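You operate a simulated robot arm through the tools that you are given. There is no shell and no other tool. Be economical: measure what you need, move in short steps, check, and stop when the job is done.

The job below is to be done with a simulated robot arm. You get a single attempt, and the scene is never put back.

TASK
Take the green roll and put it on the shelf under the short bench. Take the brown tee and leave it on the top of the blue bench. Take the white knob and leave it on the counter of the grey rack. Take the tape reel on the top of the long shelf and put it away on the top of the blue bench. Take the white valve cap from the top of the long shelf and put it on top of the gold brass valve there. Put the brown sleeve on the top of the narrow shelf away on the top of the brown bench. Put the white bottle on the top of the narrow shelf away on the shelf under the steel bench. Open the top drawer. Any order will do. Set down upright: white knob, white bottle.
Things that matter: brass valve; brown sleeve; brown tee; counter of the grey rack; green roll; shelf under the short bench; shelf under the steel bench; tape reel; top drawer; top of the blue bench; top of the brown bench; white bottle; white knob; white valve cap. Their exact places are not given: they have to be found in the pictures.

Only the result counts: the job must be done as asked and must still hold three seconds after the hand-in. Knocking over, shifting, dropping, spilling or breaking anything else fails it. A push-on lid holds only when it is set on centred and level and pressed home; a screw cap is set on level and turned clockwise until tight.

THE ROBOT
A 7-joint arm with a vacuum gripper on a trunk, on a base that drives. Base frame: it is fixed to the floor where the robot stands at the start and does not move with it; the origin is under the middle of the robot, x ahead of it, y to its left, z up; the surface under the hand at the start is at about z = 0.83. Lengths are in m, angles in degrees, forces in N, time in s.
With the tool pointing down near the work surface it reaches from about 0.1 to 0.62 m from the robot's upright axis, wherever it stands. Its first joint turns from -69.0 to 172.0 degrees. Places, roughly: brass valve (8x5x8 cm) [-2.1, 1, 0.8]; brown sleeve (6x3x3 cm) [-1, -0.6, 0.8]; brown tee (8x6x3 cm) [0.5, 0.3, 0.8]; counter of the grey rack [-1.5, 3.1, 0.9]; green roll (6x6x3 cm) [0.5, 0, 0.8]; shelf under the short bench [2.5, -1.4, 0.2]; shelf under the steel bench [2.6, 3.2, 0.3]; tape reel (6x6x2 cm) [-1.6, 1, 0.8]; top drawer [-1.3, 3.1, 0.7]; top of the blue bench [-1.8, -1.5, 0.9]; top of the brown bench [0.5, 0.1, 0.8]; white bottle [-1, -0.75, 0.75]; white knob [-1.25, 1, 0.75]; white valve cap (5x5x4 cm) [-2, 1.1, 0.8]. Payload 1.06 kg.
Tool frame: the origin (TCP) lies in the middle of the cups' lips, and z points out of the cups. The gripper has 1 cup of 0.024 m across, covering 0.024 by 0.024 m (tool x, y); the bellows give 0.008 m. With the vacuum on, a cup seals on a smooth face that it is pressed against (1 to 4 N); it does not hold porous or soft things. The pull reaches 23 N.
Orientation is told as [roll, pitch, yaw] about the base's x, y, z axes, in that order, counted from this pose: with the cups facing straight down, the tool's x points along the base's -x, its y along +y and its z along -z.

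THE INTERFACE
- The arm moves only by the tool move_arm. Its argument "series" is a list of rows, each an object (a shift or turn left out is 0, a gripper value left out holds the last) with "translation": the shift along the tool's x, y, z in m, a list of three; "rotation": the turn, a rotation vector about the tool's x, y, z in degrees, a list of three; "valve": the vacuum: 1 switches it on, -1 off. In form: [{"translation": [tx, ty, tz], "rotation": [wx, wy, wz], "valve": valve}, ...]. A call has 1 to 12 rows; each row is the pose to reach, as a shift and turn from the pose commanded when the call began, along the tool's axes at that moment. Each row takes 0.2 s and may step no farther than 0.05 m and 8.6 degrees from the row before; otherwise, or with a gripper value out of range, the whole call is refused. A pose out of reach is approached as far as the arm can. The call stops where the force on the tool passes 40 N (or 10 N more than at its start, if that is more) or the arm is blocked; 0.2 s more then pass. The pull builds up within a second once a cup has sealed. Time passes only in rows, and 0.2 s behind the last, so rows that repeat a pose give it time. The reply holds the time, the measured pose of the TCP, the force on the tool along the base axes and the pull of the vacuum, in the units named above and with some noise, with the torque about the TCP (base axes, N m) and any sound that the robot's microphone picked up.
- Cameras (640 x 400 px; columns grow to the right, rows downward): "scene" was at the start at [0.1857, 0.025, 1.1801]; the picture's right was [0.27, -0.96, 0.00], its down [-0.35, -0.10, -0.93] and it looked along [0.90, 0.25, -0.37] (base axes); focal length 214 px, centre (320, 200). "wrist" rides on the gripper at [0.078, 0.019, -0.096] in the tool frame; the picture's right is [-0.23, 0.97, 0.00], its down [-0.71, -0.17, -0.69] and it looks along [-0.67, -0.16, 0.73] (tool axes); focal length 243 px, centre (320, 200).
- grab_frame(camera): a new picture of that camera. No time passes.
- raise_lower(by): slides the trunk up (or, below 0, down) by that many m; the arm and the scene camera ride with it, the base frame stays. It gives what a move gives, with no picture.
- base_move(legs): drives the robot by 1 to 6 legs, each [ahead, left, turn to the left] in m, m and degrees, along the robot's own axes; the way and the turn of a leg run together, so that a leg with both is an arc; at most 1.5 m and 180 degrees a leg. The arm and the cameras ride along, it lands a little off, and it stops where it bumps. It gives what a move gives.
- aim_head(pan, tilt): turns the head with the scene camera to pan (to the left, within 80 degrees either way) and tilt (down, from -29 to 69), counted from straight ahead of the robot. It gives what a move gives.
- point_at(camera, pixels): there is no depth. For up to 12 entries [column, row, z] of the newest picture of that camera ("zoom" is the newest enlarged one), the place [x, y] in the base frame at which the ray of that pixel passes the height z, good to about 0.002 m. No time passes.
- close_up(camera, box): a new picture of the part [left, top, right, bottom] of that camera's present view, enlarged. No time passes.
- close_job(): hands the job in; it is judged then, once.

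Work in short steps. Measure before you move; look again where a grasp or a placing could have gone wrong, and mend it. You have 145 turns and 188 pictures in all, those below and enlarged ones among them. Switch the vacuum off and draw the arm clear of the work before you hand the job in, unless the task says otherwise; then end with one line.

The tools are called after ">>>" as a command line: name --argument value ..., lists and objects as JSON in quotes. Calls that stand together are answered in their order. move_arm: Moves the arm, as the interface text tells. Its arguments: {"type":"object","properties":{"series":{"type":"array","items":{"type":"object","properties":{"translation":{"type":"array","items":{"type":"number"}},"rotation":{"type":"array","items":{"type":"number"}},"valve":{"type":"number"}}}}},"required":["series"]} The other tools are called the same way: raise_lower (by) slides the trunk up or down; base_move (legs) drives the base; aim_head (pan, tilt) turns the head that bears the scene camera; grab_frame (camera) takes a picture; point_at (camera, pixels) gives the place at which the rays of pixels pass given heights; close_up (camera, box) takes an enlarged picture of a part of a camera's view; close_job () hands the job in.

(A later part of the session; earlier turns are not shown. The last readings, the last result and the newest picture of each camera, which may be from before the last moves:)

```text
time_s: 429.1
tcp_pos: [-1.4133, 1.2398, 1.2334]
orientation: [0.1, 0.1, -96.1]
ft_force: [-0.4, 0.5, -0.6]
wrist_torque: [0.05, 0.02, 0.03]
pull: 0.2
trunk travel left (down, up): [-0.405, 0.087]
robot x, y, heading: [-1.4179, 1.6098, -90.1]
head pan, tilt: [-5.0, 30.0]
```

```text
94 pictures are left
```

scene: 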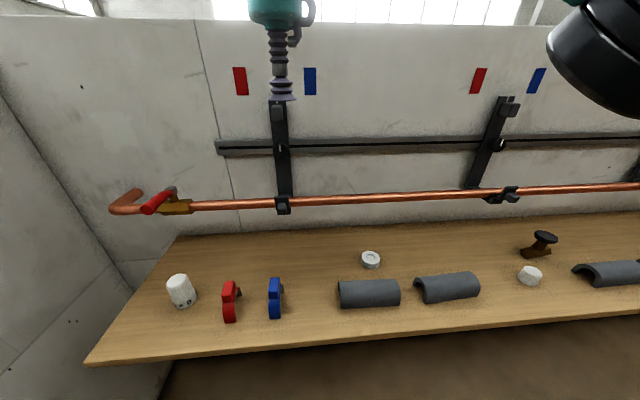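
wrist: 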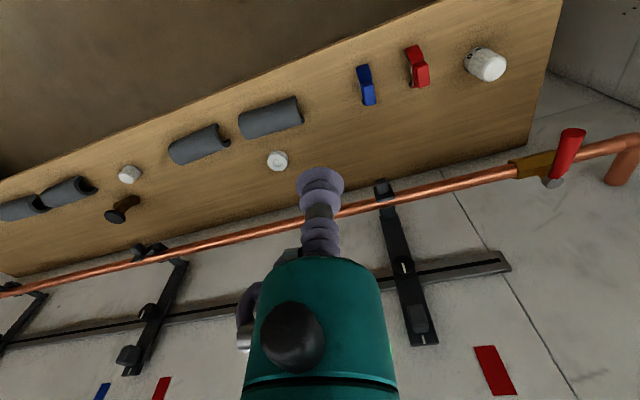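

Both cameras see the knob, reel, cap and valve. I triangulate heights for reel, cap, valve, knob and the copper pipe.

>>> point_at --camera "scene" --pixels '[[371, 257, 0.76], [371, 257, 0.84], [530, 270, 0.8], [530, 270, 0.86], [545, 237, 0.86], [545, 237, 0.92], [178, 278, 0.84], [178, 278, 0.9], [368, 197, 0.95], [368, 197, 1.05]]'

>>> point_at --camera "wrist" --pixels '[[278, 161, 0.76], [278, 161, 0.84], [130, 175, 0.8], [130, 175, 0.86], [115, 216, 0.86], [115, 216, 0.92], [492, 68, 0.84], [492, 68, 0.9], [260, 232, 0.95], [260, 232, 1.05]]'

>>> close_up --camera "scene" --box '[500, 215, 580, 295]'

>>> close_up --camera "wrist" --box '[90, 130, 170, 230]'

```text
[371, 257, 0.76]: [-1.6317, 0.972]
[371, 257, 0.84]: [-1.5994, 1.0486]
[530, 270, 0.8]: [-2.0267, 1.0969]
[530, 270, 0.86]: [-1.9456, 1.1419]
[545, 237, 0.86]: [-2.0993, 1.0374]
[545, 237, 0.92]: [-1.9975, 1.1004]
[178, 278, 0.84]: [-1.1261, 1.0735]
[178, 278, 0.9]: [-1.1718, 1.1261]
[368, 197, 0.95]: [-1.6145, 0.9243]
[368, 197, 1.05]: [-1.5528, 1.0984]
```

```text
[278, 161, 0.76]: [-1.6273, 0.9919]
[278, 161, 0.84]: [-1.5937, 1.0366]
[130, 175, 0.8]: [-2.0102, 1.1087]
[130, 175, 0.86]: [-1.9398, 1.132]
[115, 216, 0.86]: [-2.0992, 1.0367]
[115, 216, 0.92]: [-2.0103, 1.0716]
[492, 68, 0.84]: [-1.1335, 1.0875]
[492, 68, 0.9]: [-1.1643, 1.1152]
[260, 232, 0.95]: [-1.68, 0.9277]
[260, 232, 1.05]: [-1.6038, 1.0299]
```

```text
5.00 times, centred on (540, 255) of scene
```

zoom: 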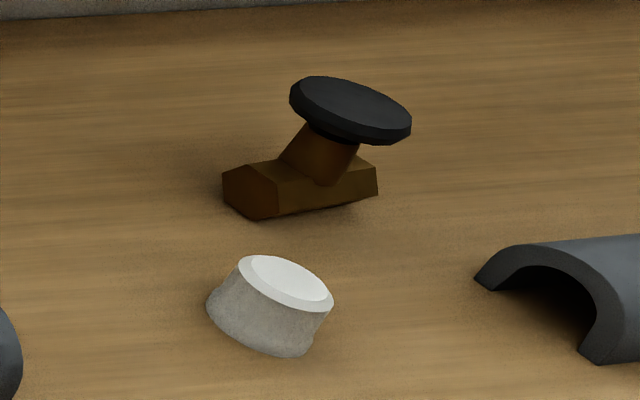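

```text
4.00 times, centred on (130, 180) of wrist
```

zoom: 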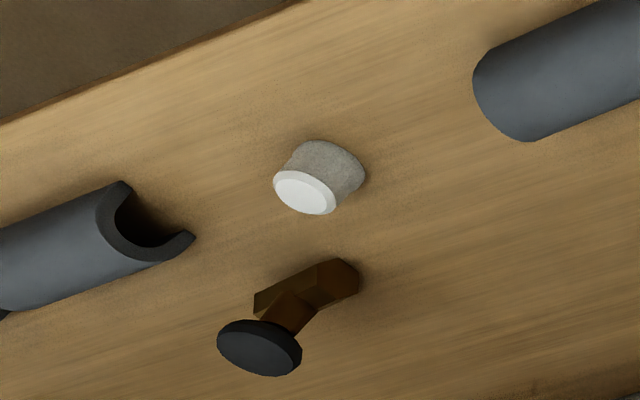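

Heights: shelf ≈0.79, knob top at about (-1.151,1.103,0.874), reel top (-1.61,1.02,0.81), cap (-1.977,1.121,0.83), valve top (-2.099,1.037,0.86). The copper pipe is at y≈0.93, z≈0.955. I start with the knob and shift the base 0.2 m left.

>>> base_move --legs '[[0, 0.2, 0]]'

>>> close_up --camera "wrist" --box '[300, 20, 460, 140]'

>>> close_up --camera "scene" --box '[220, 240, 300, 320]'

```text
time_s: 431.5
tcp_pos: [-1.2095, 1.2397, 1.234]
orientation: [0.0, 0.1, -95.9]
ft_force: [-0.7, 0.9, 0.6]
wrist_torque: [0.0, 0.03, -0.01]
pull: 0.0
trunk travel left (down, up): [-0.405, 0.087]
robot x, y, heading: [-1.2131, 1.6086, -90.3]
head pan, tilt: [-5.0, 30.0]
```

```text
3.33 times, centred on (380, 80) of wrist
```

zoom: 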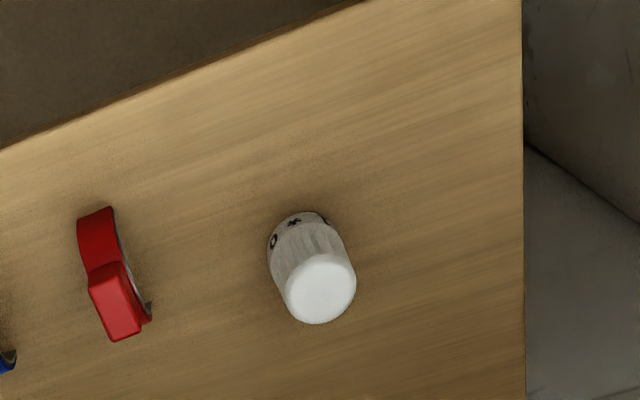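

```text
5.00 times, centred on (260, 280) of scene
```

zoom: 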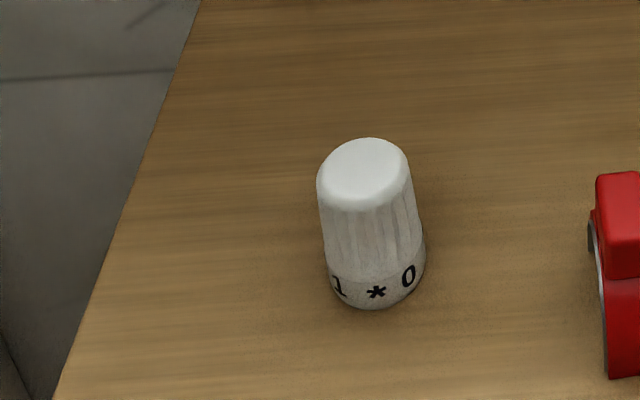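

Knob top: wrist (380,106), scene zoom (362,172). I triangulate it.

>>> point_at --camera "zoom" --pixels '[[362, 174, 0.84], [362, 174, 0.88]]'

>>> grab_frame --camera "wrist"

>>> point_at --camera "wrist" --pixels '[[380, 106, 0.84], [380, 106, 0.88]]'

```text
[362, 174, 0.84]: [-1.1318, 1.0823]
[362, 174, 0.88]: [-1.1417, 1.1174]
```

```text
89 pictures are left
```

wrist: 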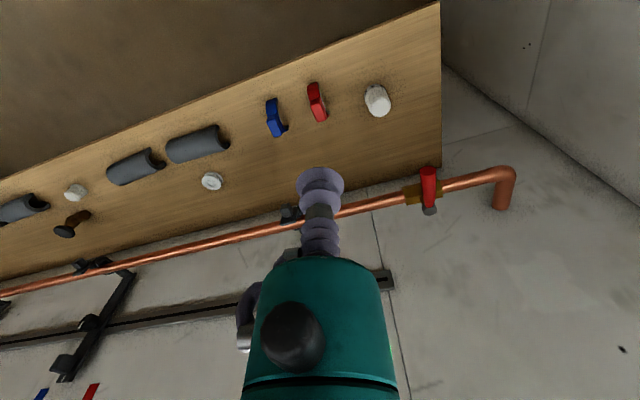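

```text
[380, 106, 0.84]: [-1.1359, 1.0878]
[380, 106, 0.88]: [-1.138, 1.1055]
```

The knob's top is about (-1.137,1.095,0.855). I move over it and come down slowly, with the vacuum on.

>>> move_arm --series '[{"translation": [-0.034, 0.022, 0.025], "valve": 1}, {"translation": [-0.068, 0.044, 0.05]}, {"translation": [-0.102, 0.066, 0.075]}, {"translation": [-0.1365, 0.087, 0.1]}, {"translation": [-0.1365, 0.087, 0.15]}, {"translation": [-0.1365, 0.087, 0.2]}, {"translation": [-0.1365, 0.087, 0.25]}, {"translation": [-0.1365, 0.087, 0.3]}, {"translation": [-0.1365, 0.087, 0.34]}, {"translation": [-0.1365, 0.087, 0.36]}]'

>>> move_arm --series '[{"translation": [0, 0, 0.008]}, {"translation": [0, 0, 0.014]}, {"translation": [0, 0, 0.018]}, {"translation": [0, 0, 0.022]}, {"translation": [0, 0, 0.022]}]'

>>> close_up --camera "wrist" --box '[220, 100, 420, 225]'

```text
time_s: 433.7
tcp_pos: [-1.1382, 1.0961, 0.8726]
orientation: [0.0, 0.0, -96.0]
ft_force: [-0.1, -0.8, -0.7]
wrist_torque: [0.05, -0.01, -0.02]
pull: 0.0
trunk travel left (down, up): [-0.405, 0.087]
robot x, y, heading: [-1.2145, 1.6084, -90.2]
head pan, tilt: [-5.0, 30.0]
```

```text
time_s: 434.9
tcp_pos: [-1.1374, 1.0963, 0.8544]
orientation: [0.2, 0.0, -96.0]
ft_force: [-1.6, 2.3, 17.6]
wrist_torque: [-0.02, 0.06, 0.01]
pull: 23.2
trunk travel left (down, up): [-0.405, 0.087]
robot x, y, heading: [-1.2184, 1.6098, -90.4]
head pan, tilt: [-5.0, 30.0]
```

```text
3.20 times, centred on (320, 162) of wrist
```

zoom: 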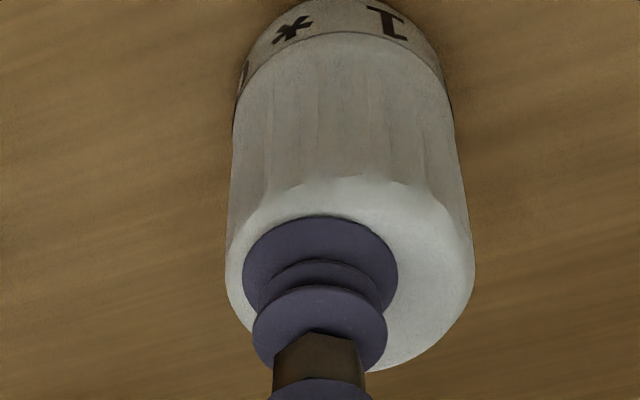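

The knob is held. I lift it, back out, and turn round to face the rack.

>>> move_arm --series '[{"translation": [0, 0, -0.03]}, {"translation": [0, 0, -0.07]}, {"translation": [0, 0, -0.11]}, {"translation": [0, 0, -0.15]}, {"translation": [0, 0, -0.19]}, {"translation": [0.03, -0.01, -0.22]}, {"translation": [0.06, -0.02, -0.25]}, {"translation": [0.09, -0.03, -0.28]}, {"translation": [0.12, -0.04, -0.31]}]'

>>> base_move --legs '[[-0.5, -0.2, 0], [0, 0, 180]]'

>>> aim_head --pan 0 --tilt 35

>>> grab_frame --camera "scene"

```text
time_s: 436.9
tcp_pos: [-1.1669, 1.2161, 1.1623]
orientation: [0.0, 0.1, -95.9]
ft_force: [0.9, 0.4, -1.2]
wrist_torque: [-0.02, 0.0, 0.0]
pull: 22.2
trunk travel left (down, up): [-0.405, 0.087]
robot x, y, heading: [-1.2176, 1.6087, -90.3]
head pan, tilt: [-5.0, 30.0]
```

```text
time_s: 447.5
tcp_pos: [-1.482, 2.4932, 1.1621]
orientation: [0.1, 0.1, 87.3]
ft_force: [0.2, -0.1, -2.0]
wrist_torque: [-0.01, 0.0, 0.02]
pull: 22.9
trunk travel left (down, up): [-0.405, 0.087]
robot x, y, heading: [-1.4103, 2.1074, 93.3]
head pan, tilt: [-5.0, 30.0]
```

```text
time_s: 448.1
tcp_pos: [-1.4824, 2.4931, 1.1621]
orientation: [0.2, 0.1, 87.4]
ft_force: [0.3, -0.2, -1.4]
wrist_torque: [-0.01, -0.02, 0.0]
pull: 23.5
trunk travel left (down, up): [-0.405, 0.087]
robot x, y, heading: [-1.4135, 2.1013, 93.2]
head pan, tilt: [0.0, 35.0]
```

```text
87 pictures are left
```

scene: 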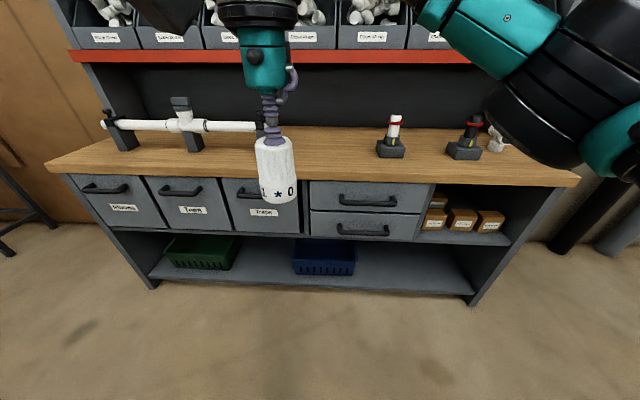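

The top drawer of the stacked pair is at (367,197), and the counter is free at about (325,160). I measure these.

>>> point_at --camera "scene" --pixels '[[322, 181, 0.86], [325, 162, 0.86], [325, 162, 0.9], [392, 152, 0.86], [260, 135, 0.86], [310, 205, 0.75], [427, 205, 0.75], [367, 201, 0.75], [345, 58, 1.2], [140, 285, 0.0], [475, 300, 0.0]]'

>>> close_up --camera "scene" --box '[290, 120, 450, 245]'

>>> grab_frame --camera "wrist"

```text
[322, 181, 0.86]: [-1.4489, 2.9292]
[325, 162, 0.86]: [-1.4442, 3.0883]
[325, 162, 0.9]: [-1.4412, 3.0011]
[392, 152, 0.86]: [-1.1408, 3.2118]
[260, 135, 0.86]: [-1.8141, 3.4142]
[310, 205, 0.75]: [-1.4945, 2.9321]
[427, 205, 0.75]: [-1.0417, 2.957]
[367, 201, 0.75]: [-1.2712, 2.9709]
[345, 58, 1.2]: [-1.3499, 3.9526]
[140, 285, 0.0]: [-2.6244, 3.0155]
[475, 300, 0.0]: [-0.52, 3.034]
```

```text
3.20 times, centred on (370, 182) of scene
```

zoom: 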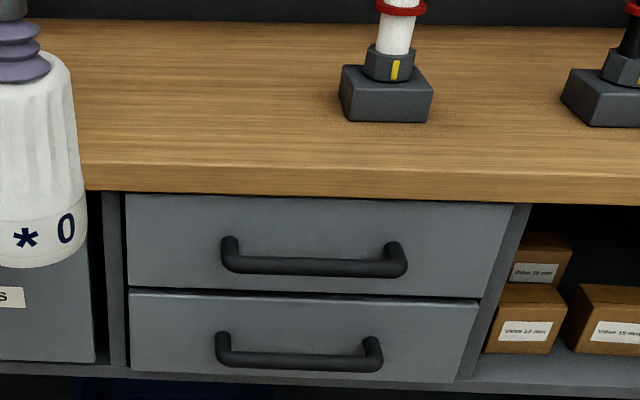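

```text
85 pictures are left
```

wrist: 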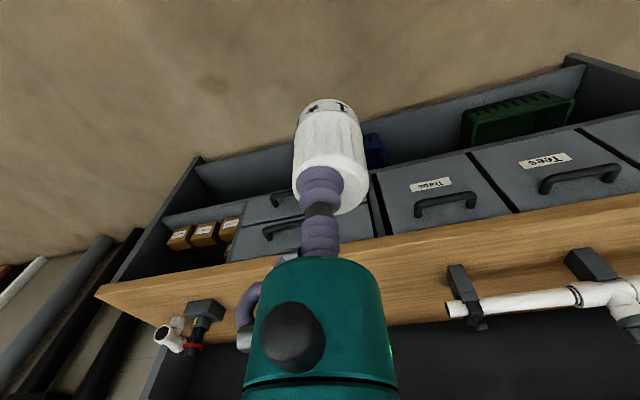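

Drawer front: x from about -1.49 to -1.04, with the handle in the middle. I first set the knob on the counter's free spot near (-1.45,3.05), so I drive ahead 0.42 m.

>>> base_move --legs '[[0.42, 0, -3.2]]'

>>> grab_frame --camera "scene"

>>> grab_frame --camera "wrist"

```text
time_s: 450.7
tcp_pos: [-1.4726, 2.9131, 1.1617]
orientation: [0.1, 0.2, 84.3]
ft_force: [0.1, 0.2, -1.3]
wrist_torque: [-0.04, -0.01, 0.0]
pull: 23.0
trunk travel left (down, up): [-0.405, 0.087]
robot x, y, heading: [-1.4247, 2.5191, 90.0]
head pan, tilt: [0.0, 35.0]
```

```text
84 pictures are left
```

scene: 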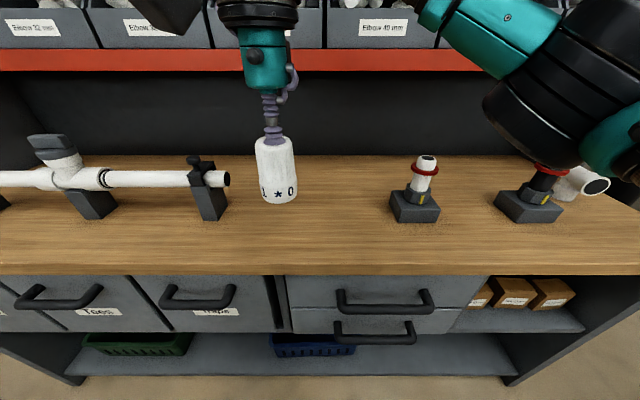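

```text
83 pictures are left
```

wrist: 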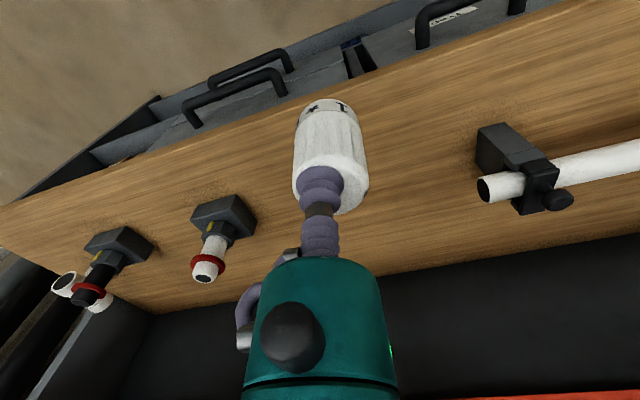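

I measure the counter edge and the fittings near the elbow's path.

>>> point_at --camera "scene" --pixels '[[320, 272, 0.86], [320, 272, 0.9], [415, 220, 0.87], [530, 215, 0.87], [210, 215, 0.87], [300, 215, 0.87]]'

>>> point_at --camera "wrist" --pixels '[[225, 215, 0.87], [120, 245, 0.87], [505, 165, 0.87], [340, 75, 0.87], [330, 270, 0.87]]'

>>> raise_lower --by 0.08

```text
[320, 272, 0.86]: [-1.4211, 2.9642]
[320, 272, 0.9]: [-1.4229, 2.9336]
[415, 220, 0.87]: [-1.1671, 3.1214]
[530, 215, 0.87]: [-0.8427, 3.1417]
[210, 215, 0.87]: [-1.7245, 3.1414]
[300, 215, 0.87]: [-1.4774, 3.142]
```

```text
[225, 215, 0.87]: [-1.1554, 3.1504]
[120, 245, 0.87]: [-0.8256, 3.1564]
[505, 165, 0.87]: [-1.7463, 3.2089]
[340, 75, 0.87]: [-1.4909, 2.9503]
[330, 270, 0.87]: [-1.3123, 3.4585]
```

```text
time_s: 451.9
tcp_pos: [-1.4713, 2.913, 1.2409]
orientation: [0.0, 0.2, 84.2]
ft_force: [-0.6, -0.3, -1.9]
wrist_torque: [-0.05, 0.01, -0.03]
pull: 23.2
trunk travel left (down, up): [-0.485, 0.007]
robot x, y, heading: [-1.4241, 2.5213, 89.8]
head pan, tilt: [0.0, 35.0]
```

The counter is at z≈0.87–0.89, with its edge at y≈2.95. I move the knob 12.7 cm in and lower it to just above contact.

>>> move_arm --series '[{"translation": [-0.04, 0.004, 0.0]}, {"translation": [-0.08, 0.008, 0.02]}, {"translation": [-0.1264, 0.0128, 0.03]}, {"translation": [-0.1264, 0.0128, 0.075]}, {"translation": [-0.1264, 0.0128, 0.12]}, {"translation": [-0.1264, 0.0128, 0.165]}, {"translation": [-0.1264, 0.0128, 0.21]}, {"translation": [-0.1264, 0.0128, 0.25]}, {"translation": [-0.1264, 0.0128, 0.27]}]'

>>> move_arm --series '[{"translation": [0, 0, 0.007]}, {"translation": [0, 0, 0.014]}, {"translation": [0, 0, 0.02]}, {"translation": [0, 0, 0.025]}, {"translation": [0, 0, 0.03]}, {"translation": [0, 0, 0.034]}, {"translation": [0, 0, 0.038]}, {"translation": [0, 0, 0.042]}]'

>>> grab_frame --camera "wrist"

>>> grab_frame --camera "scene"

```text
time_s: 453.9
tcp_pos: [-1.4708, 3.0398, 0.9713]
orientation: [0.1, 0.0, 84.2]
ft_force: [0.8, -0.6, -1.2]
wrist_torque: [-0.01, 0.0, -0.01]
pull: 22.9
out of reach, approached as far as the arm can: row 3
trunk travel left (down, up): [-0.485, 0.007]
robot x, y, heading: [-1.4176, 2.5187, 90.1]
head pan, tilt: [0.0, 35.0]
```

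```text
time_s: 455.3
tcp_pos: [-1.473, 3.0411, 0.9456]
orientation: [0.5, -0.4, 84.1]
ft_force: [2.5, -1.8, 26.6]
wrist_torque: [-0.04, 0.01, 0.04]
pull: 23.1
trunk travel left (down, up): [-0.485, 0.007]
robot x, y, heading: [-1.4225, 2.5202, 90.0]
head pan, tilt: [0.0, 35.0]
stopped in row 7: the force on the tool passed its limit at 43 N (the readings are from after the stop); the commanded pose is now the measured one
```

```text
82 pictures are left
```

wrist: 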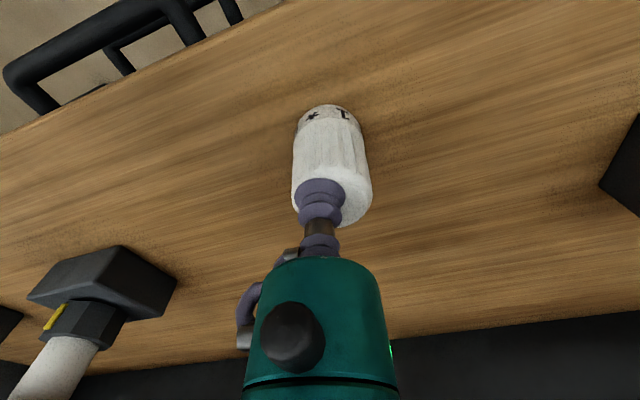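

```text
81 pictures are left
```

scene: 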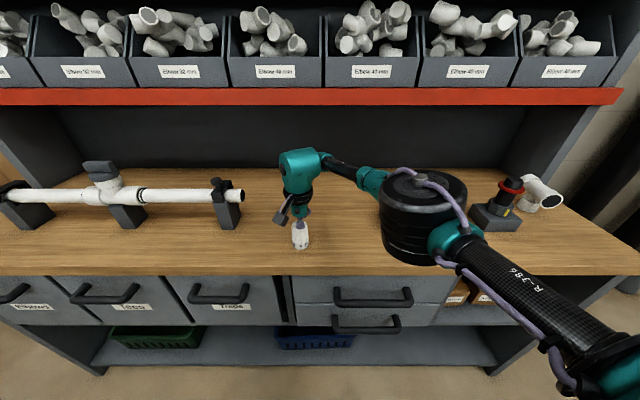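

The knob stands on the counter and the neighbouring fitting is upright. I release it and rise straight up.

>>> move_arm --series '[{"valve": -1}, {"translation": [0, 0, -0.003]}, {"translation": [0, 0, -0.005]}, {"translation": [0, 0, -0.008]}, {"translation": [0, 0, -0.03]}, {"translation": [0, 0, -0.07]}, {"translation": [0, 0, -0.12]}, {"translation": [0, 0, -0.17]}, {"translation": [0, 0, -0.22]}, {"translation": [0.03, 0, -0.25]}, {"translation": [0.06, 0, -0.28]}]'

>>> grab_frame --camera "scene"

```text
time_s: 457.7
tcp_pos: [-1.4766, 2.9796, 1.2216]
orientation: [0.2, -0.1, 84.1]
ft_force: [0.6, -0.2, -0.2]
wrist_torque: [0.01, 0.0, 0.0]
pull: 0.2
trunk travel left (down, up): [-0.485, 0.007]
robot x, y, heading: [-1.421, 2.5136, 89.9]
head pan, tilt: [0.0, 35.0]
```

```text
80 pictures are left
```

scene: 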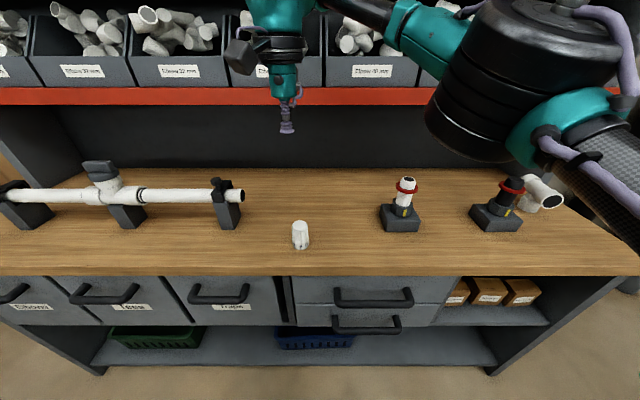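

The knob stands upright and everything else is in place. For the drawer I back off, lower the trunk, and look at its front from lower down.

>>> base_move --legs '[[-0.4, 0, 0]]'

>>> raise_lower --by -0.3

>>> move_arm --series '[{"translation": [0, 0, 0], "rotation": [0, -8, 0]}, {"translation": [0, 0, 0], "rotation": [0, -16, 0]}, {"translation": [0, 0, 0], "rotation": [0, -24, 0]}, {"translation": [0, 0, 0], "rotation": [0, -32, 0]}, {"translation": [0, 0, 0], "rotation": [0, -40, 0]}, {"translation": [0, 0, 0], "rotation": [0, -48, 0]}, {"translation": [0, 0, 0], "rotation": [0, -56, 0]}, {"translation": [0, 0, 0], "rotation": [0, -64, 0]}, {"translation": [0, 0, 0], "rotation": [0, -72, 0]}, {"translation": [0, 0, 0], "rotation": [0, -80, 0]}, {"translation": [0, 0, 0], "rotation": [0, -88, 0]}]'

>>> grab_frame --camera "scene"

>>> grab_frame --camera "wrist"

```text
time_s: 460.2
tcp_pos: [-1.478, 2.5748, 1.2221]
orientation: [0.3, -0.1, 84.2]
ft_force: [0.4, -0.5, 1.8]
wrist_torque: [-0.03, 0.01, -0.01]
pull: 0.1
trunk travel left (down, up): [-0.485, 0.007]
robot x, y, heading: [-1.4266, 2.113, 89.9]
head pan, tilt: [0.0, 35.0]
```

```text
time_s: 463.2
tcp_pos: [-1.4775, 2.5741, 0.9229]
orientation: [0.3, -0.2, 84.2]
ft_force: [-0.9, -0.2, -0.3]
wrist_torque: [0.01, 0.0, 0.01]
pull: 0.2
trunk travel left (down, up): [-0.185, 0.307]
robot x, y, heading: [-1.4216, 2.1139, 90.1]
head pan, tilt: [0.0, 35.0]
```

```text
time_s: 465.6
tcp_pos: [-1.4773, 2.5754, 0.9226]
orientation: [11.8, -88.3, 72.4]
ft_force: [0.1, -0.6, -0.1]
wrist_torque: [0.01, 0.02, -0.01]
pull: 0.0
trunk travel left (down, up): [-0.185, 0.307]
robot x, y, heading: [-1.418, 2.1142, 90.2]
head pan, tilt: [0.0, 35.0]
```

```text
79 pictures are left
```

scene: 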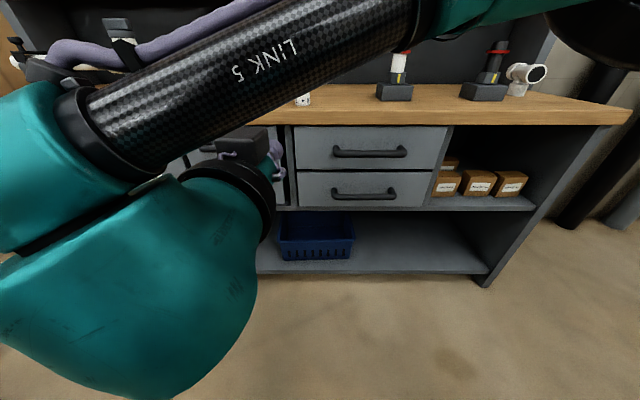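

```text
78 pictures are left
```

wrist: 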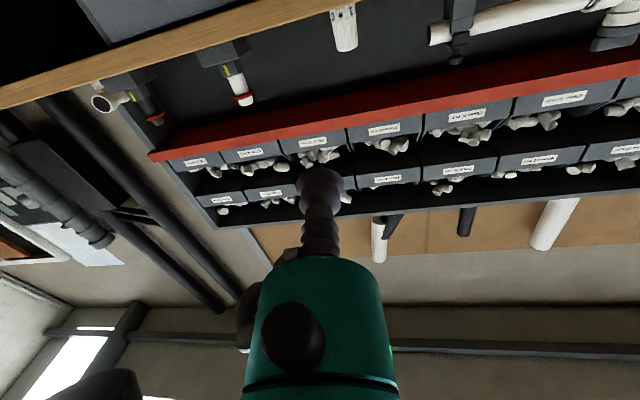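

The tool now points at the rack. The top drawer's front spans (295,128)–(445,170) with its handle at (333–407,153), and the left part at (313,150) is free and flat. I measure it.

>>> point_at --camera "scene" --pixels '[[313, 150, 0.76], [313, 150, 0.78], [313, 150, 0.8], [296, 128, 0.84], [296, 170, 0.72], [370, 124, 0.85], [285, 270, 0.15], [370, 153, 0.78]]'

>>> close_up --camera "scene" --box '[270, 95, 470, 220]'

```text
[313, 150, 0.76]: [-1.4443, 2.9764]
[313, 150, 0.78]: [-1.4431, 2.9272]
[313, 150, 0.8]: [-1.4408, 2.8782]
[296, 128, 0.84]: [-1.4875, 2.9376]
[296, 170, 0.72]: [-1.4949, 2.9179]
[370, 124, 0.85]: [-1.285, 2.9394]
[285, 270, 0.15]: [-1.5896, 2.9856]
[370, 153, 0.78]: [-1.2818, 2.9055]
```

```text
3.20 times, centred on (370, 158) of scene
```

zoom: 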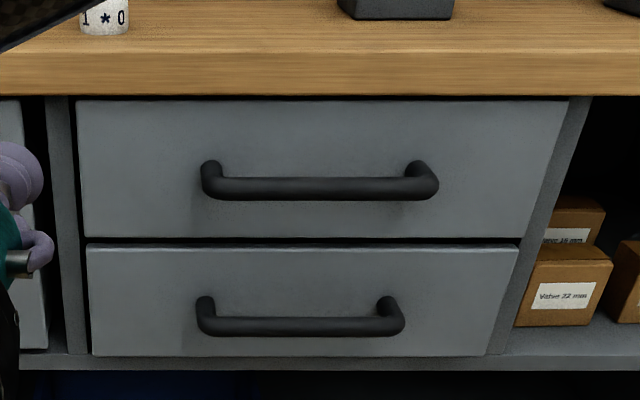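

The cup target is about (-1.44, 2.96, 0.77). I square the tool to the front, lower it, and drive ahead to 5 cm short.

>>> move_arm --series '[{"translation": [0.03, -0.01, 0], "rotation": [-3, -1, 0]}, {"translation": [0.06, -0.02, 0], "rotation": [-5.8, -1.8, 0]}, {"translation": [0.1, -0.03, 0], "rotation": [-5.8, -1.8, 0]}, {"translation": [0.148, -0.037, 0], "rotation": [-5.8, -1.8, 0]}]'

>>> base_move --legs '[[0.33, 0, 0]]'

>>> grab_frame --camera "wrist"

>>> grab_frame --camera "scene"

```text
time_s: 466.6
tcp_pos: [-1.4409, 2.5661, 0.7751]
orientation: [91.5, -89.6, -1.5]
ft_force: [0.3, -0.7, 0.7]
wrist_torque: [-0.01, 0.03, 0.03]
pull: 0.1
trunk travel left (down, up): [-0.185, 0.307]
robot x, y, heading: [-1.422, 2.1143, 90.2]
head pan, tilt: [0.0, 35.0]
```

```text
time_s: 468.8
tcp_pos: [-1.4392, 2.899, 0.7732]
orientation: [87.0, -89.6, 3.0]
ft_force: [-0.3, -0.8, 0.1]
wrist_torque: [-0.02, -0.04, -0.02]
pull: 0.1
trunk travel left (down, up): [-0.185, 0.307]
robot x, y, heading: [-1.4192, 2.4484, 89.7]
head pan, tilt: [0.0, 35.0]
```

```text
76 pictures are left
```

wrist: 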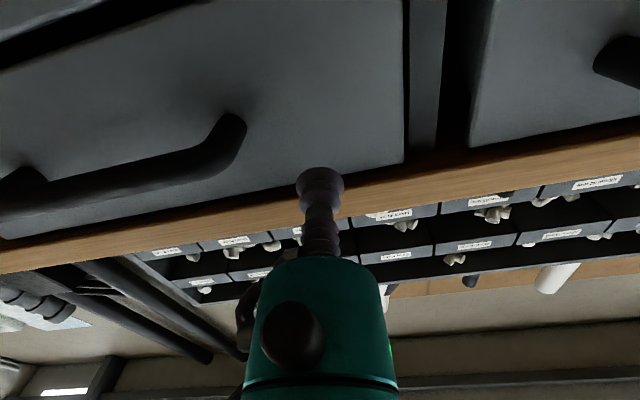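

```text
75 pictures are left
```

scene: 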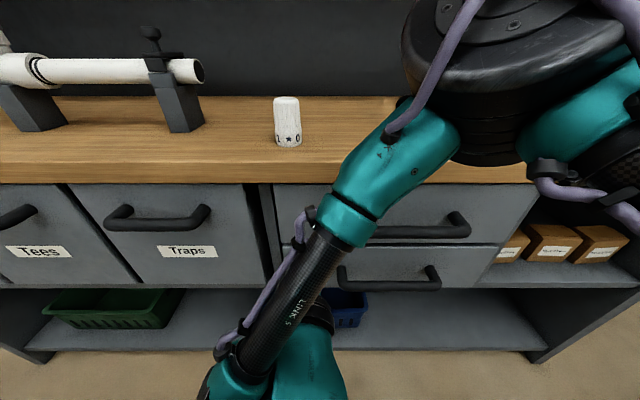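

The cup faces the drawer's left part. I switch on the vacuum and press forward in small steps.

>>> move_arm --series '[{"translation": [0.005, 0, 0.02], "valve": 1}, {"translation": [0.005, 0, 0.03]}, {"translation": [0.005, 0, 0.037]}, {"translation": [0.005, 0, 0.042]}, {"translation": [0.005, 0, 0.047]}, {"translation": [0.005, 0, 0.052]}, {"translation": [0.005, 0, 0.056]}, {"translation": [0.005, 0, 0.06]}, {"translation": [0.005, 0, 0.064]}, {"translation": [0.005, 0, 0.064]}]'

```text
time_s: 471.0
tcp_pos: [-1.4402, 2.9636, 0.7702]
orientation: [90.0, -89.5, -0.2]
ft_force: [0.1, 0.2, 1.0]
wrist_torque: [0.01, -0.01, -0.03]
pull: 0.1
trunk travel left (down, up): [-0.185, 0.307]
robot x, y, heading: [-1.4212, 2.4492, 89.8]
head pan, tilt: [0.0, 35.0]
```

Not touching yet at y=2.964, so I press on further.

>>> move_arm --series '[{"translation": [0, 0, 0.004]}, {"translation": [0, 0, 0.008]}, {"translation": [0, 0, 0.012]}, {"translation": [0, 0, 0.016]}, {"translation": [0, 0, 0.02]}, {"translation": [0, 0, 0.024]}, {"translation": [0, 0, 0.028]}, {"translation": [0, 0, 0.032]}]'

>>> grab_frame --camera "wrist"

```text
time_s: 472.8
tcp_pos: [-1.4394, 2.9887, 0.7696]
orientation: [52.3, -89.6, 37.6]
ft_force: [3.4, -21.4, 9.3]
wrist_torque: [-0.13, 0.1, 0.05]
pull: 23.4
trunk travel left (down, up): [-0.185, 0.307]
robot x, y, heading: [-1.4218, 2.4491, 89.8]
head pan, tilt: [0.0, 35.0]
stopped in row 8: the force on the tool passed its limit at 45 N (the readings are from after the stop); the commanded pose is now the measured one
```

```text
74 pictures are left
```

wrist: 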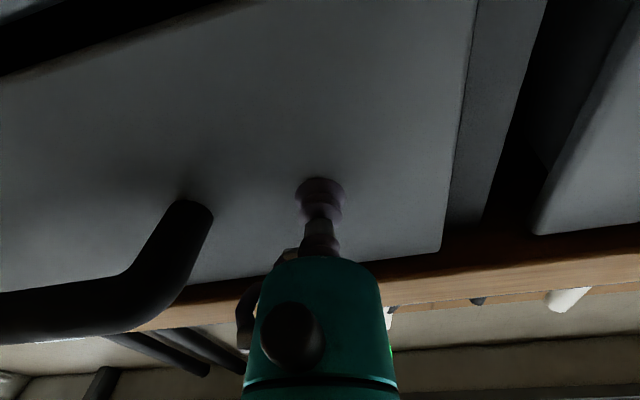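

Sealed on the drawer front at 23 N. I draw it back gently with the arm.

>>> move_arm --series '[{"translation": [0, 0, -0.005]}, {"translation": [0, 0, -0.01]}, {"translation": [0, 0, -0.015]}, {"translation": [0, 0, -0.02]}, {"translation": [0, 0, -0.03]}, {"translation": [0, 0, -0.04]}, {"translation": [0, 0, -0.05]}, {"translation": [0, 0, -0.06]}, {"translation": [0, 0, -0.07]}, {"translation": [0, 0, -0.08]}]'

>>> grab_frame --camera "scene"

```text
time_s: 474.9
tcp_pos: [-1.4394, 2.912, 0.7674]
orientation: [19.9, -89.4, 70.2]
ft_force: [3.7, 1.1, -9.3]
wrist_torque: [0.1, -0.01, 0.06]
pull: 22.6
trunk travel left (down, up): [-0.185, 0.307]
robot x, y, heading: [-1.4231, 2.4497, 89.9]
head pan, tilt: [0.0, 35.0]
```

```text
73 pictures are left
```

scene: 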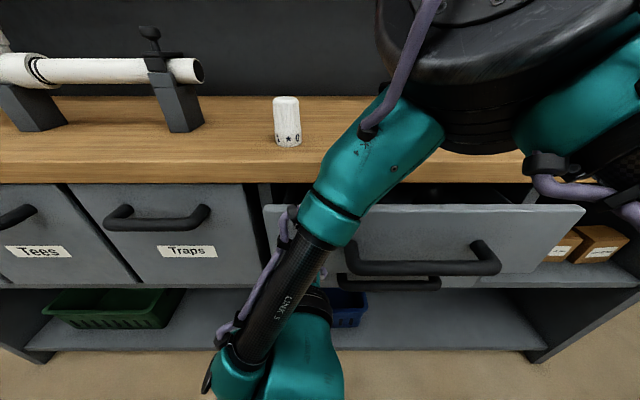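

The drawer slides open. I pull it further by backing the base.

>>> base_move --legs '[[-0.12, 0, 0], [-0.1, 0, 0]]'

>>> grab_frame --camera "scene"

```text
time_s: 476.9
tcp_pos: [-1.4398, 2.6892, 0.769]
orientation: [38.9, -89.5, 50.9]
ft_force: [-9.8, -1.5, 1.0]
wrist_torque: [0.06, -0.06, -0.09]
pull: 23.4
trunk travel left (down, up): [-0.185, 0.307]
robot x, y, heading: [-1.4189, 2.2271, 89.7]
head pan, tilt: [0.0, 35.0]
```

```text
72 pictures are left
```

scene: 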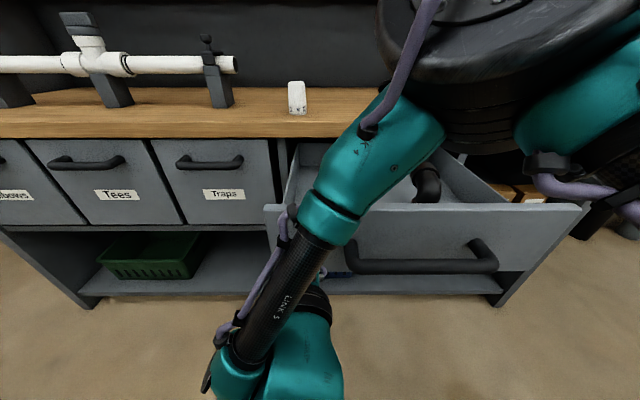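

The drawer is about 30 cm open. I release it and draw back, then turn the tool down again.

>>> move_arm --series '[{"valve": -1}, {"translation": [0, 0, 0]}, {"translation": [0, 0, -0.003]}, {"translation": [0, 0, -0.006]}, {"translation": [0, 0, -0.03]}, {"translation": [0, 0, -0.06]}]'

>>> base_move --legs '[[-0.15, 0, 0]]'

>>> move_arm --series '[{"rotation": [0, 8, 0]}, {"rotation": [0, 16, 0]}, {"rotation": [0, 24, 0]}, {"rotation": [0, 32, 0]}, {"rotation": [0, 40, 0]}, {"rotation": [0, 48, 0]}, {"rotation": [0, 56, 0]}, {"rotation": [0, 64, 0]}, {"rotation": [0, 72, 0]}, {"rotation": [0, 80, 0]}, {"rotation": [0, 88, 0]}, {"rotation": [0, 89.5, 0]}]'

>>> grab_frame --camera "scene"

```text
time_s: 478.4
tcp_pos: [-1.4386, 2.6372, 0.7716]
orientation: [31.9, -89.3, 57.9]
ft_force: [-0.1, 0.4, -0.4]
wrist_torque: [0.01, -0.03, 0.02]
pull: 0.1
out of reach, approached as far as the arm can: row 6
trunk travel left (down, up): [-0.185, 0.307]
robot x, y, heading: [-1.4218, 2.2281, 89.7]
head pan, tilt: [0.0, 35.0]
```

```text
time_s: 479.7
tcp_pos: [-1.4392, 2.485, 0.7726]
orientation: [30.7, -89.3, 59.0]
ft_force: [0.4, 0.0, 1.2]
wrist_torque: [-0.01, 0.0, 0.01]
pull: 0.2
trunk travel left (down, up): [-0.185, 0.307]
robot x, y, heading: [-1.4228, 2.075, 89.7]
head pan, tilt: [0.0, 35.0]
```

```text
time_s: 482.3
tcp_pos: [-1.4389, 2.4855, 0.7717]
orientation: [0.5, 0.2, 89.9]
ft_force: [0.7, 0.4, 0.4]
wrist_torque: [-0.03, 0.03, 0.01]
pull: 0.0
trunk travel left (down, up): [-0.185, 0.307]
robot x, y, heading: [-1.4203, 2.0761, 89.5]
head pan, tilt: [0.0, 35.0]
```

```text
71 pictures are left
```

scene: 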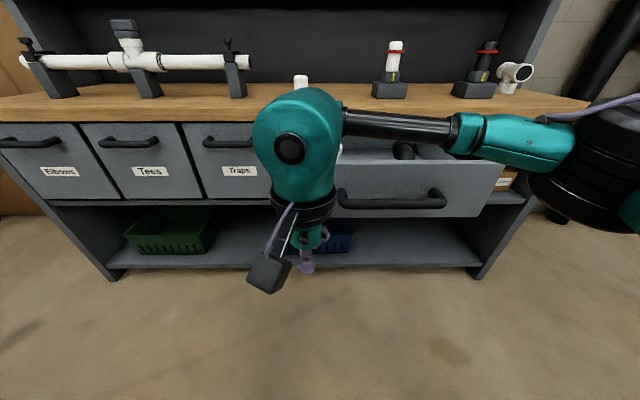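

The drawer stays open and the knob still stands. Now for the cap: I raise the trunk and arm, turn round and drive to the shelf in front of the valve.

>>> raise_lower --by 0.38

>>> base_move --legs '[[-0.1, 0, 0], [0, 0, 180], [0.36, -0.62, 0]]'

>>> grab_frame --camera "wrist"

>>> grab_frame --camera "scene"

```text
time_s: 485.4
tcp_pos: [-1.4394, 2.4854, 1.0807]
orientation: [0.2, 0.2, 89.7]
ft_force: [-0.3, -0.9, -0.6]
wrist_torque: [0.03, 0.0, 0.02]
pull: 0.1
out of reach, approached as far as the arm can: row 1
trunk travel left (down, up): [-0.492, 0.0]
robot x, y, heading: [-1.427, 2.074, 89.7]
head pan, tilt: [0.0, 35.0]
```

```text
time_s: 499.5
tcp_pos: [-2.0016, 1.187, 1.0798]
orientation: [0.3, 0.1, -88.1]
ft_force: [-0.8, 0.1, 0.9]
wrist_torque: [0.0, -0.03, -0.01]
pull: 0.0
trunk travel left (down, up): [-0.492, 0.0]
robot x, y, heading: [-2.0338, 1.5947, -88.1]
head pan, tilt: [0.0, 35.0]
```

```text
70 pictures are left
```

wrist: 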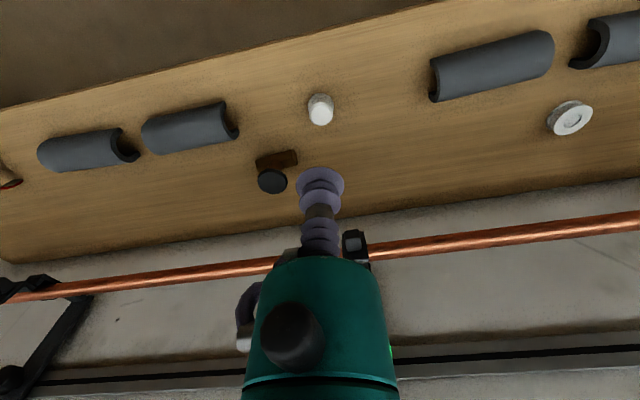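

```text
69 pictures are left
```

scene: 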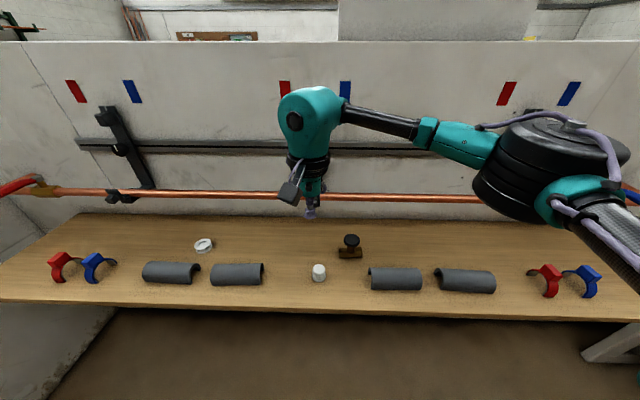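

The cap is at wrist (321,112) and scene (319,270), the valve's black disc at wrist (272,182) and scene (352,239). I zoom both for accuracy.

>>> close_up --camera "wrist" --box '[232, 75, 360, 205]'

>>> close_up --camera "scene" --box '[296, 225, 376, 290]'

```text
3.08 times, centred on (296, 140) of wrist
```

zoom: 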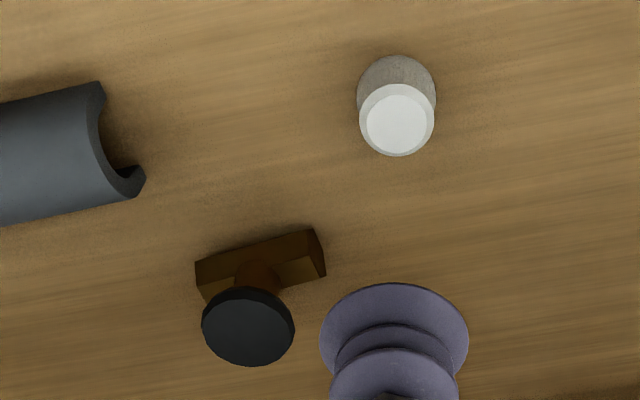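

```text
6.15 times, centred on (336, 258) of scene
```

zoom: 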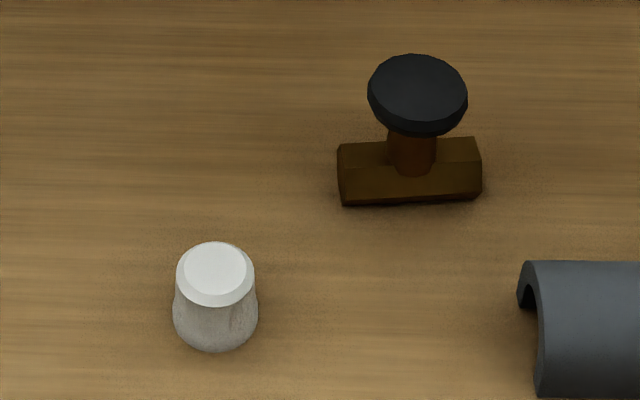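

Cap top: wrist (321.0,114.7) and zoom (215,272). Valve disc top: wrist (272.6,180.6) and zoom (418,91). I triangulate them.

>>> point_at --camera "zoom" --pixels '[[215, 272, 0.81], [215, 272, 0.85], [418, 91, 0.85], [418, 91, 0.89]]'

>>> point_at --camera "wrist" --pixels '[[321.0, 114.7, 0.81], [321.0, 114.7, 0.85], [272.6, 180.6, 0.85], [272.6, 180.6, 0.89]]'

```text
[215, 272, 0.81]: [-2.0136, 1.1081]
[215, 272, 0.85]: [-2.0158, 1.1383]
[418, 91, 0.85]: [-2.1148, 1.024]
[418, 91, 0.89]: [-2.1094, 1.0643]
```

```text
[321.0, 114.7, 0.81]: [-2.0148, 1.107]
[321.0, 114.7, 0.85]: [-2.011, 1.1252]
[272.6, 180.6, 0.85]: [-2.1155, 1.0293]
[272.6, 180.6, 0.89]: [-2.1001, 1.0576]
```

Cap top: (-2.0145,1.106,0.807). Valve top: (-2.1105,1.042,0.868). I go to 3 cm above the cap and check the alignment.

>>> move_arm --series '[{"translation": [-0.03, -0.006, 0.03], "valve": 1}, {"translation": [-0.06, -0.012, 0.06]}, {"translation": [-0.0805, -0.0157, 0.1]}, {"translation": [-0.0805, -0.0157, 0.145]}, {"translation": [-0.0805, -0.0157, 0.19]}, {"translation": [-0.0805, -0.0157, 0.22]}, {"translation": [-0.0805, -0.0157, 0.24]}]'

>>> close_up --camera "wrist" --box '[240, 110, 400, 210]'

```text
time_s: 501.1
tcp_pos: [-2.0131, 1.1071, 0.8385]
orientation: [0.2, 0.1, -87.9]
ft_force: [0.3, -0.2, 0.7]
wrist_torque: [0.02, -0.02, 0.0]
pull: 0.0
trunk travel left (down, up): [-0.492, 0.0]
robot x, y, heading: [-2.0319, 1.5999, -88.2]
head pan, tilt: [0.0, 35.0]
```

```text
4.00 times, centred on (320, 160) of wrist
```

zoom: 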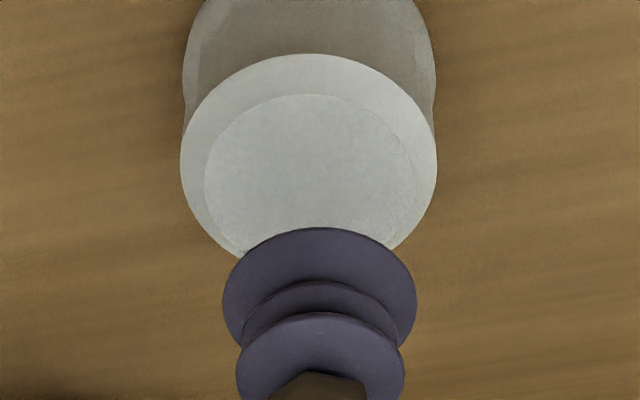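

I check where the flat disc's centre at zoom (309,178) lies.

>>> point_at --camera "zoom" --pixels '[[309, 178, 0.807], [309, 178, 0.815], [207, 175, 0.807], [412, 178, 0.807], [309, 95, 0.807], [180, 165, 0.803], [437, 165, 0.803]]'

```text
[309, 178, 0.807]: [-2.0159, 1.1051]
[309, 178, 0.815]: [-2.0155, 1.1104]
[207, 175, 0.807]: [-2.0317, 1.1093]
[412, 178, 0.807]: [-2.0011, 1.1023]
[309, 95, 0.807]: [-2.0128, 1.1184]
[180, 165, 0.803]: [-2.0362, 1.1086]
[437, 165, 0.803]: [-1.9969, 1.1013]
```

The flat is 3.1 cm wide, so the cup fits. I shift 2.5 mm and press down slowly.

>>> move_arm --series '[{"translation": [0, -0.0025, 0.015]}, {"translation": [0, -0.0025, 0.024]}, {"translation": [0, -0.0025, 0.028]}, {"translation": [0, -0.0025, 0.031]}, {"translation": [0, -0.0025, 0.034]}, {"translation": [0, -0.0025, 0.036]}, {"translation": [0, -0.0025, 0.036]}]'

```text
time_s: 502.7
tcp_pos: [-2.0156, 1.107, 0.8066]
orientation: [0.4, -0.2, -88.1]
ft_force: [-2.5, -4.0, 32.2]
wrist_torque: [0.06, 0.08, 0.01]
pull: 22.7
trunk travel left (down, up): [-0.492, 0.0]
robot x, y, heading: [-2.032, 1.5969, -88.3]
head pan, tilt: [0.0, 35.0]
```

Sealed at 22.7 N on the cap. I lift it 16 cm and move part of the way towards the valve, then measure the valve top again.

>>> move_arm --series '[{"translation": [0, 0, -0.03]}, {"translation": [0, 0, -0.07]}, {"translation": [0, 0, -0.11]}, {"translation": [0, 0, -0.15]}, {"translation": [0, 0, -0.19]}]'

>>> close_up --camera "wrist" --box '[200, 90, 360, 240]'

>>> close_up --camera "scene" --box '[296, 205, 396, 275]'

```text
time_s: 503.9
tcp_pos: [-2.0187, 1.1082, 0.9949]
orientation: [0.3, 0.1, -88.0]
ft_force: [0.7, 0.8, -1.0]
wrist_torque: [-0.03, -0.02, 0.03]
pull: 22.7
trunk travel left (down, up): [-0.492, 0.0]
robot x, y, heading: [-2.0307, 1.5997, -88.3]
head pan, tilt: [0.0, 35.0]
```

```text
2.67 times, centred on (280, 165) of wrist
```

zoom: 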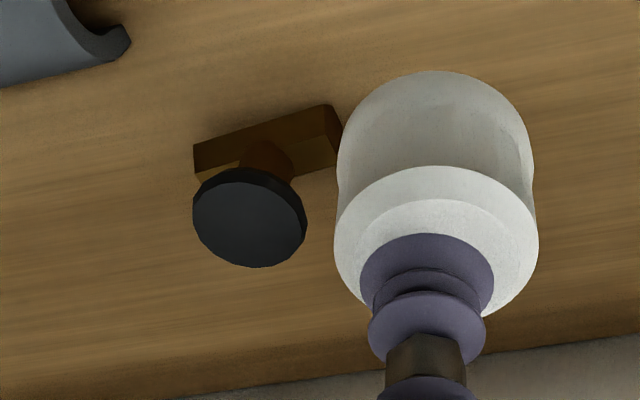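

```text
5.71 times, centred on (346, 240) of scene
```

zoom: 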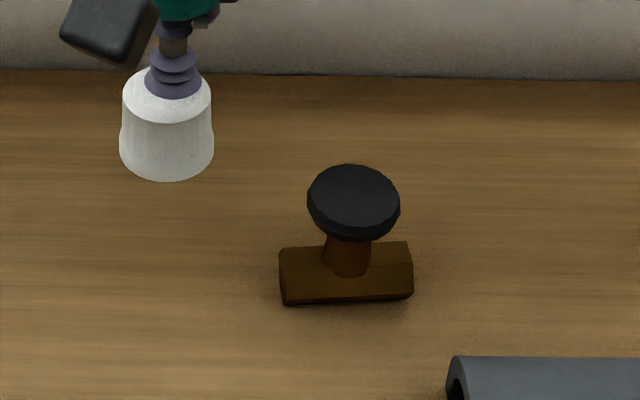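

Disc top face: wrist (253.8,174.0), scene zoom (354,195). I triangulate again.

>>> point_at --camera "zoom" --pixels '[[354, 195, 0.85], [354, 195, 0.88], [308, 197, 0.865], [400, 197, 0.865]]'

>>> point_at --camera "wrist" --pixels '[[253.8, 174.0, 0.85], [253.8, 174.0, 0.88], [233.5, 174, 0.865], [274, 174, 0.865]]'

```text
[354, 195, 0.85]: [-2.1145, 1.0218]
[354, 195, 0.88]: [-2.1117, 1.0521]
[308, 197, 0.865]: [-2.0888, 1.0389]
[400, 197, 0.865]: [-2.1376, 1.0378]
```

```text
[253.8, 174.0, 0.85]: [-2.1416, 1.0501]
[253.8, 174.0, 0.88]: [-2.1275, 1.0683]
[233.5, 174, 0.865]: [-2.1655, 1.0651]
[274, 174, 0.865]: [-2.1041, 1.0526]
```

The wrist reading used the older full picture's pose. I take a fresh wrist enlargement and measure in that.

>>> close_up --camera "wrist" --box '[220, 120, 300, 220]'

```text
4.00 times, centred on (260, 170) of wrist
```

zoom: 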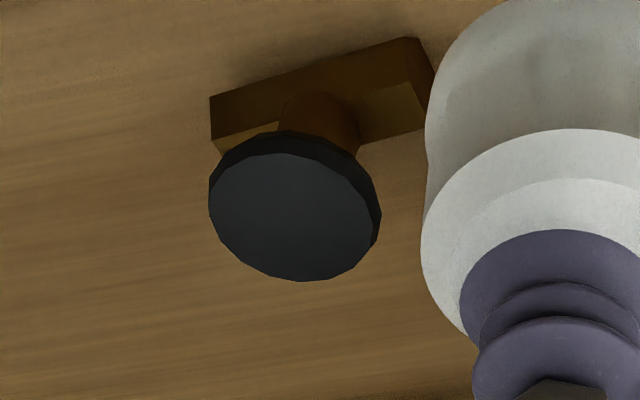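

>>> point_at --camera "zoom" --pixels '[[295, 217, 0.86], [295, 217, 0.87], [295, 217, 0.88], [209, 205, 0.868], [380, 228, 0.868], [560, 330, 0.995]]'

```text
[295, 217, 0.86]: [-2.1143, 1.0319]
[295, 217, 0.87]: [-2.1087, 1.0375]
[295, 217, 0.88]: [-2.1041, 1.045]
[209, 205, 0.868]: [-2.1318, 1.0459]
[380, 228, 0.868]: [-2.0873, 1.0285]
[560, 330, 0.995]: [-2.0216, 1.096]
```

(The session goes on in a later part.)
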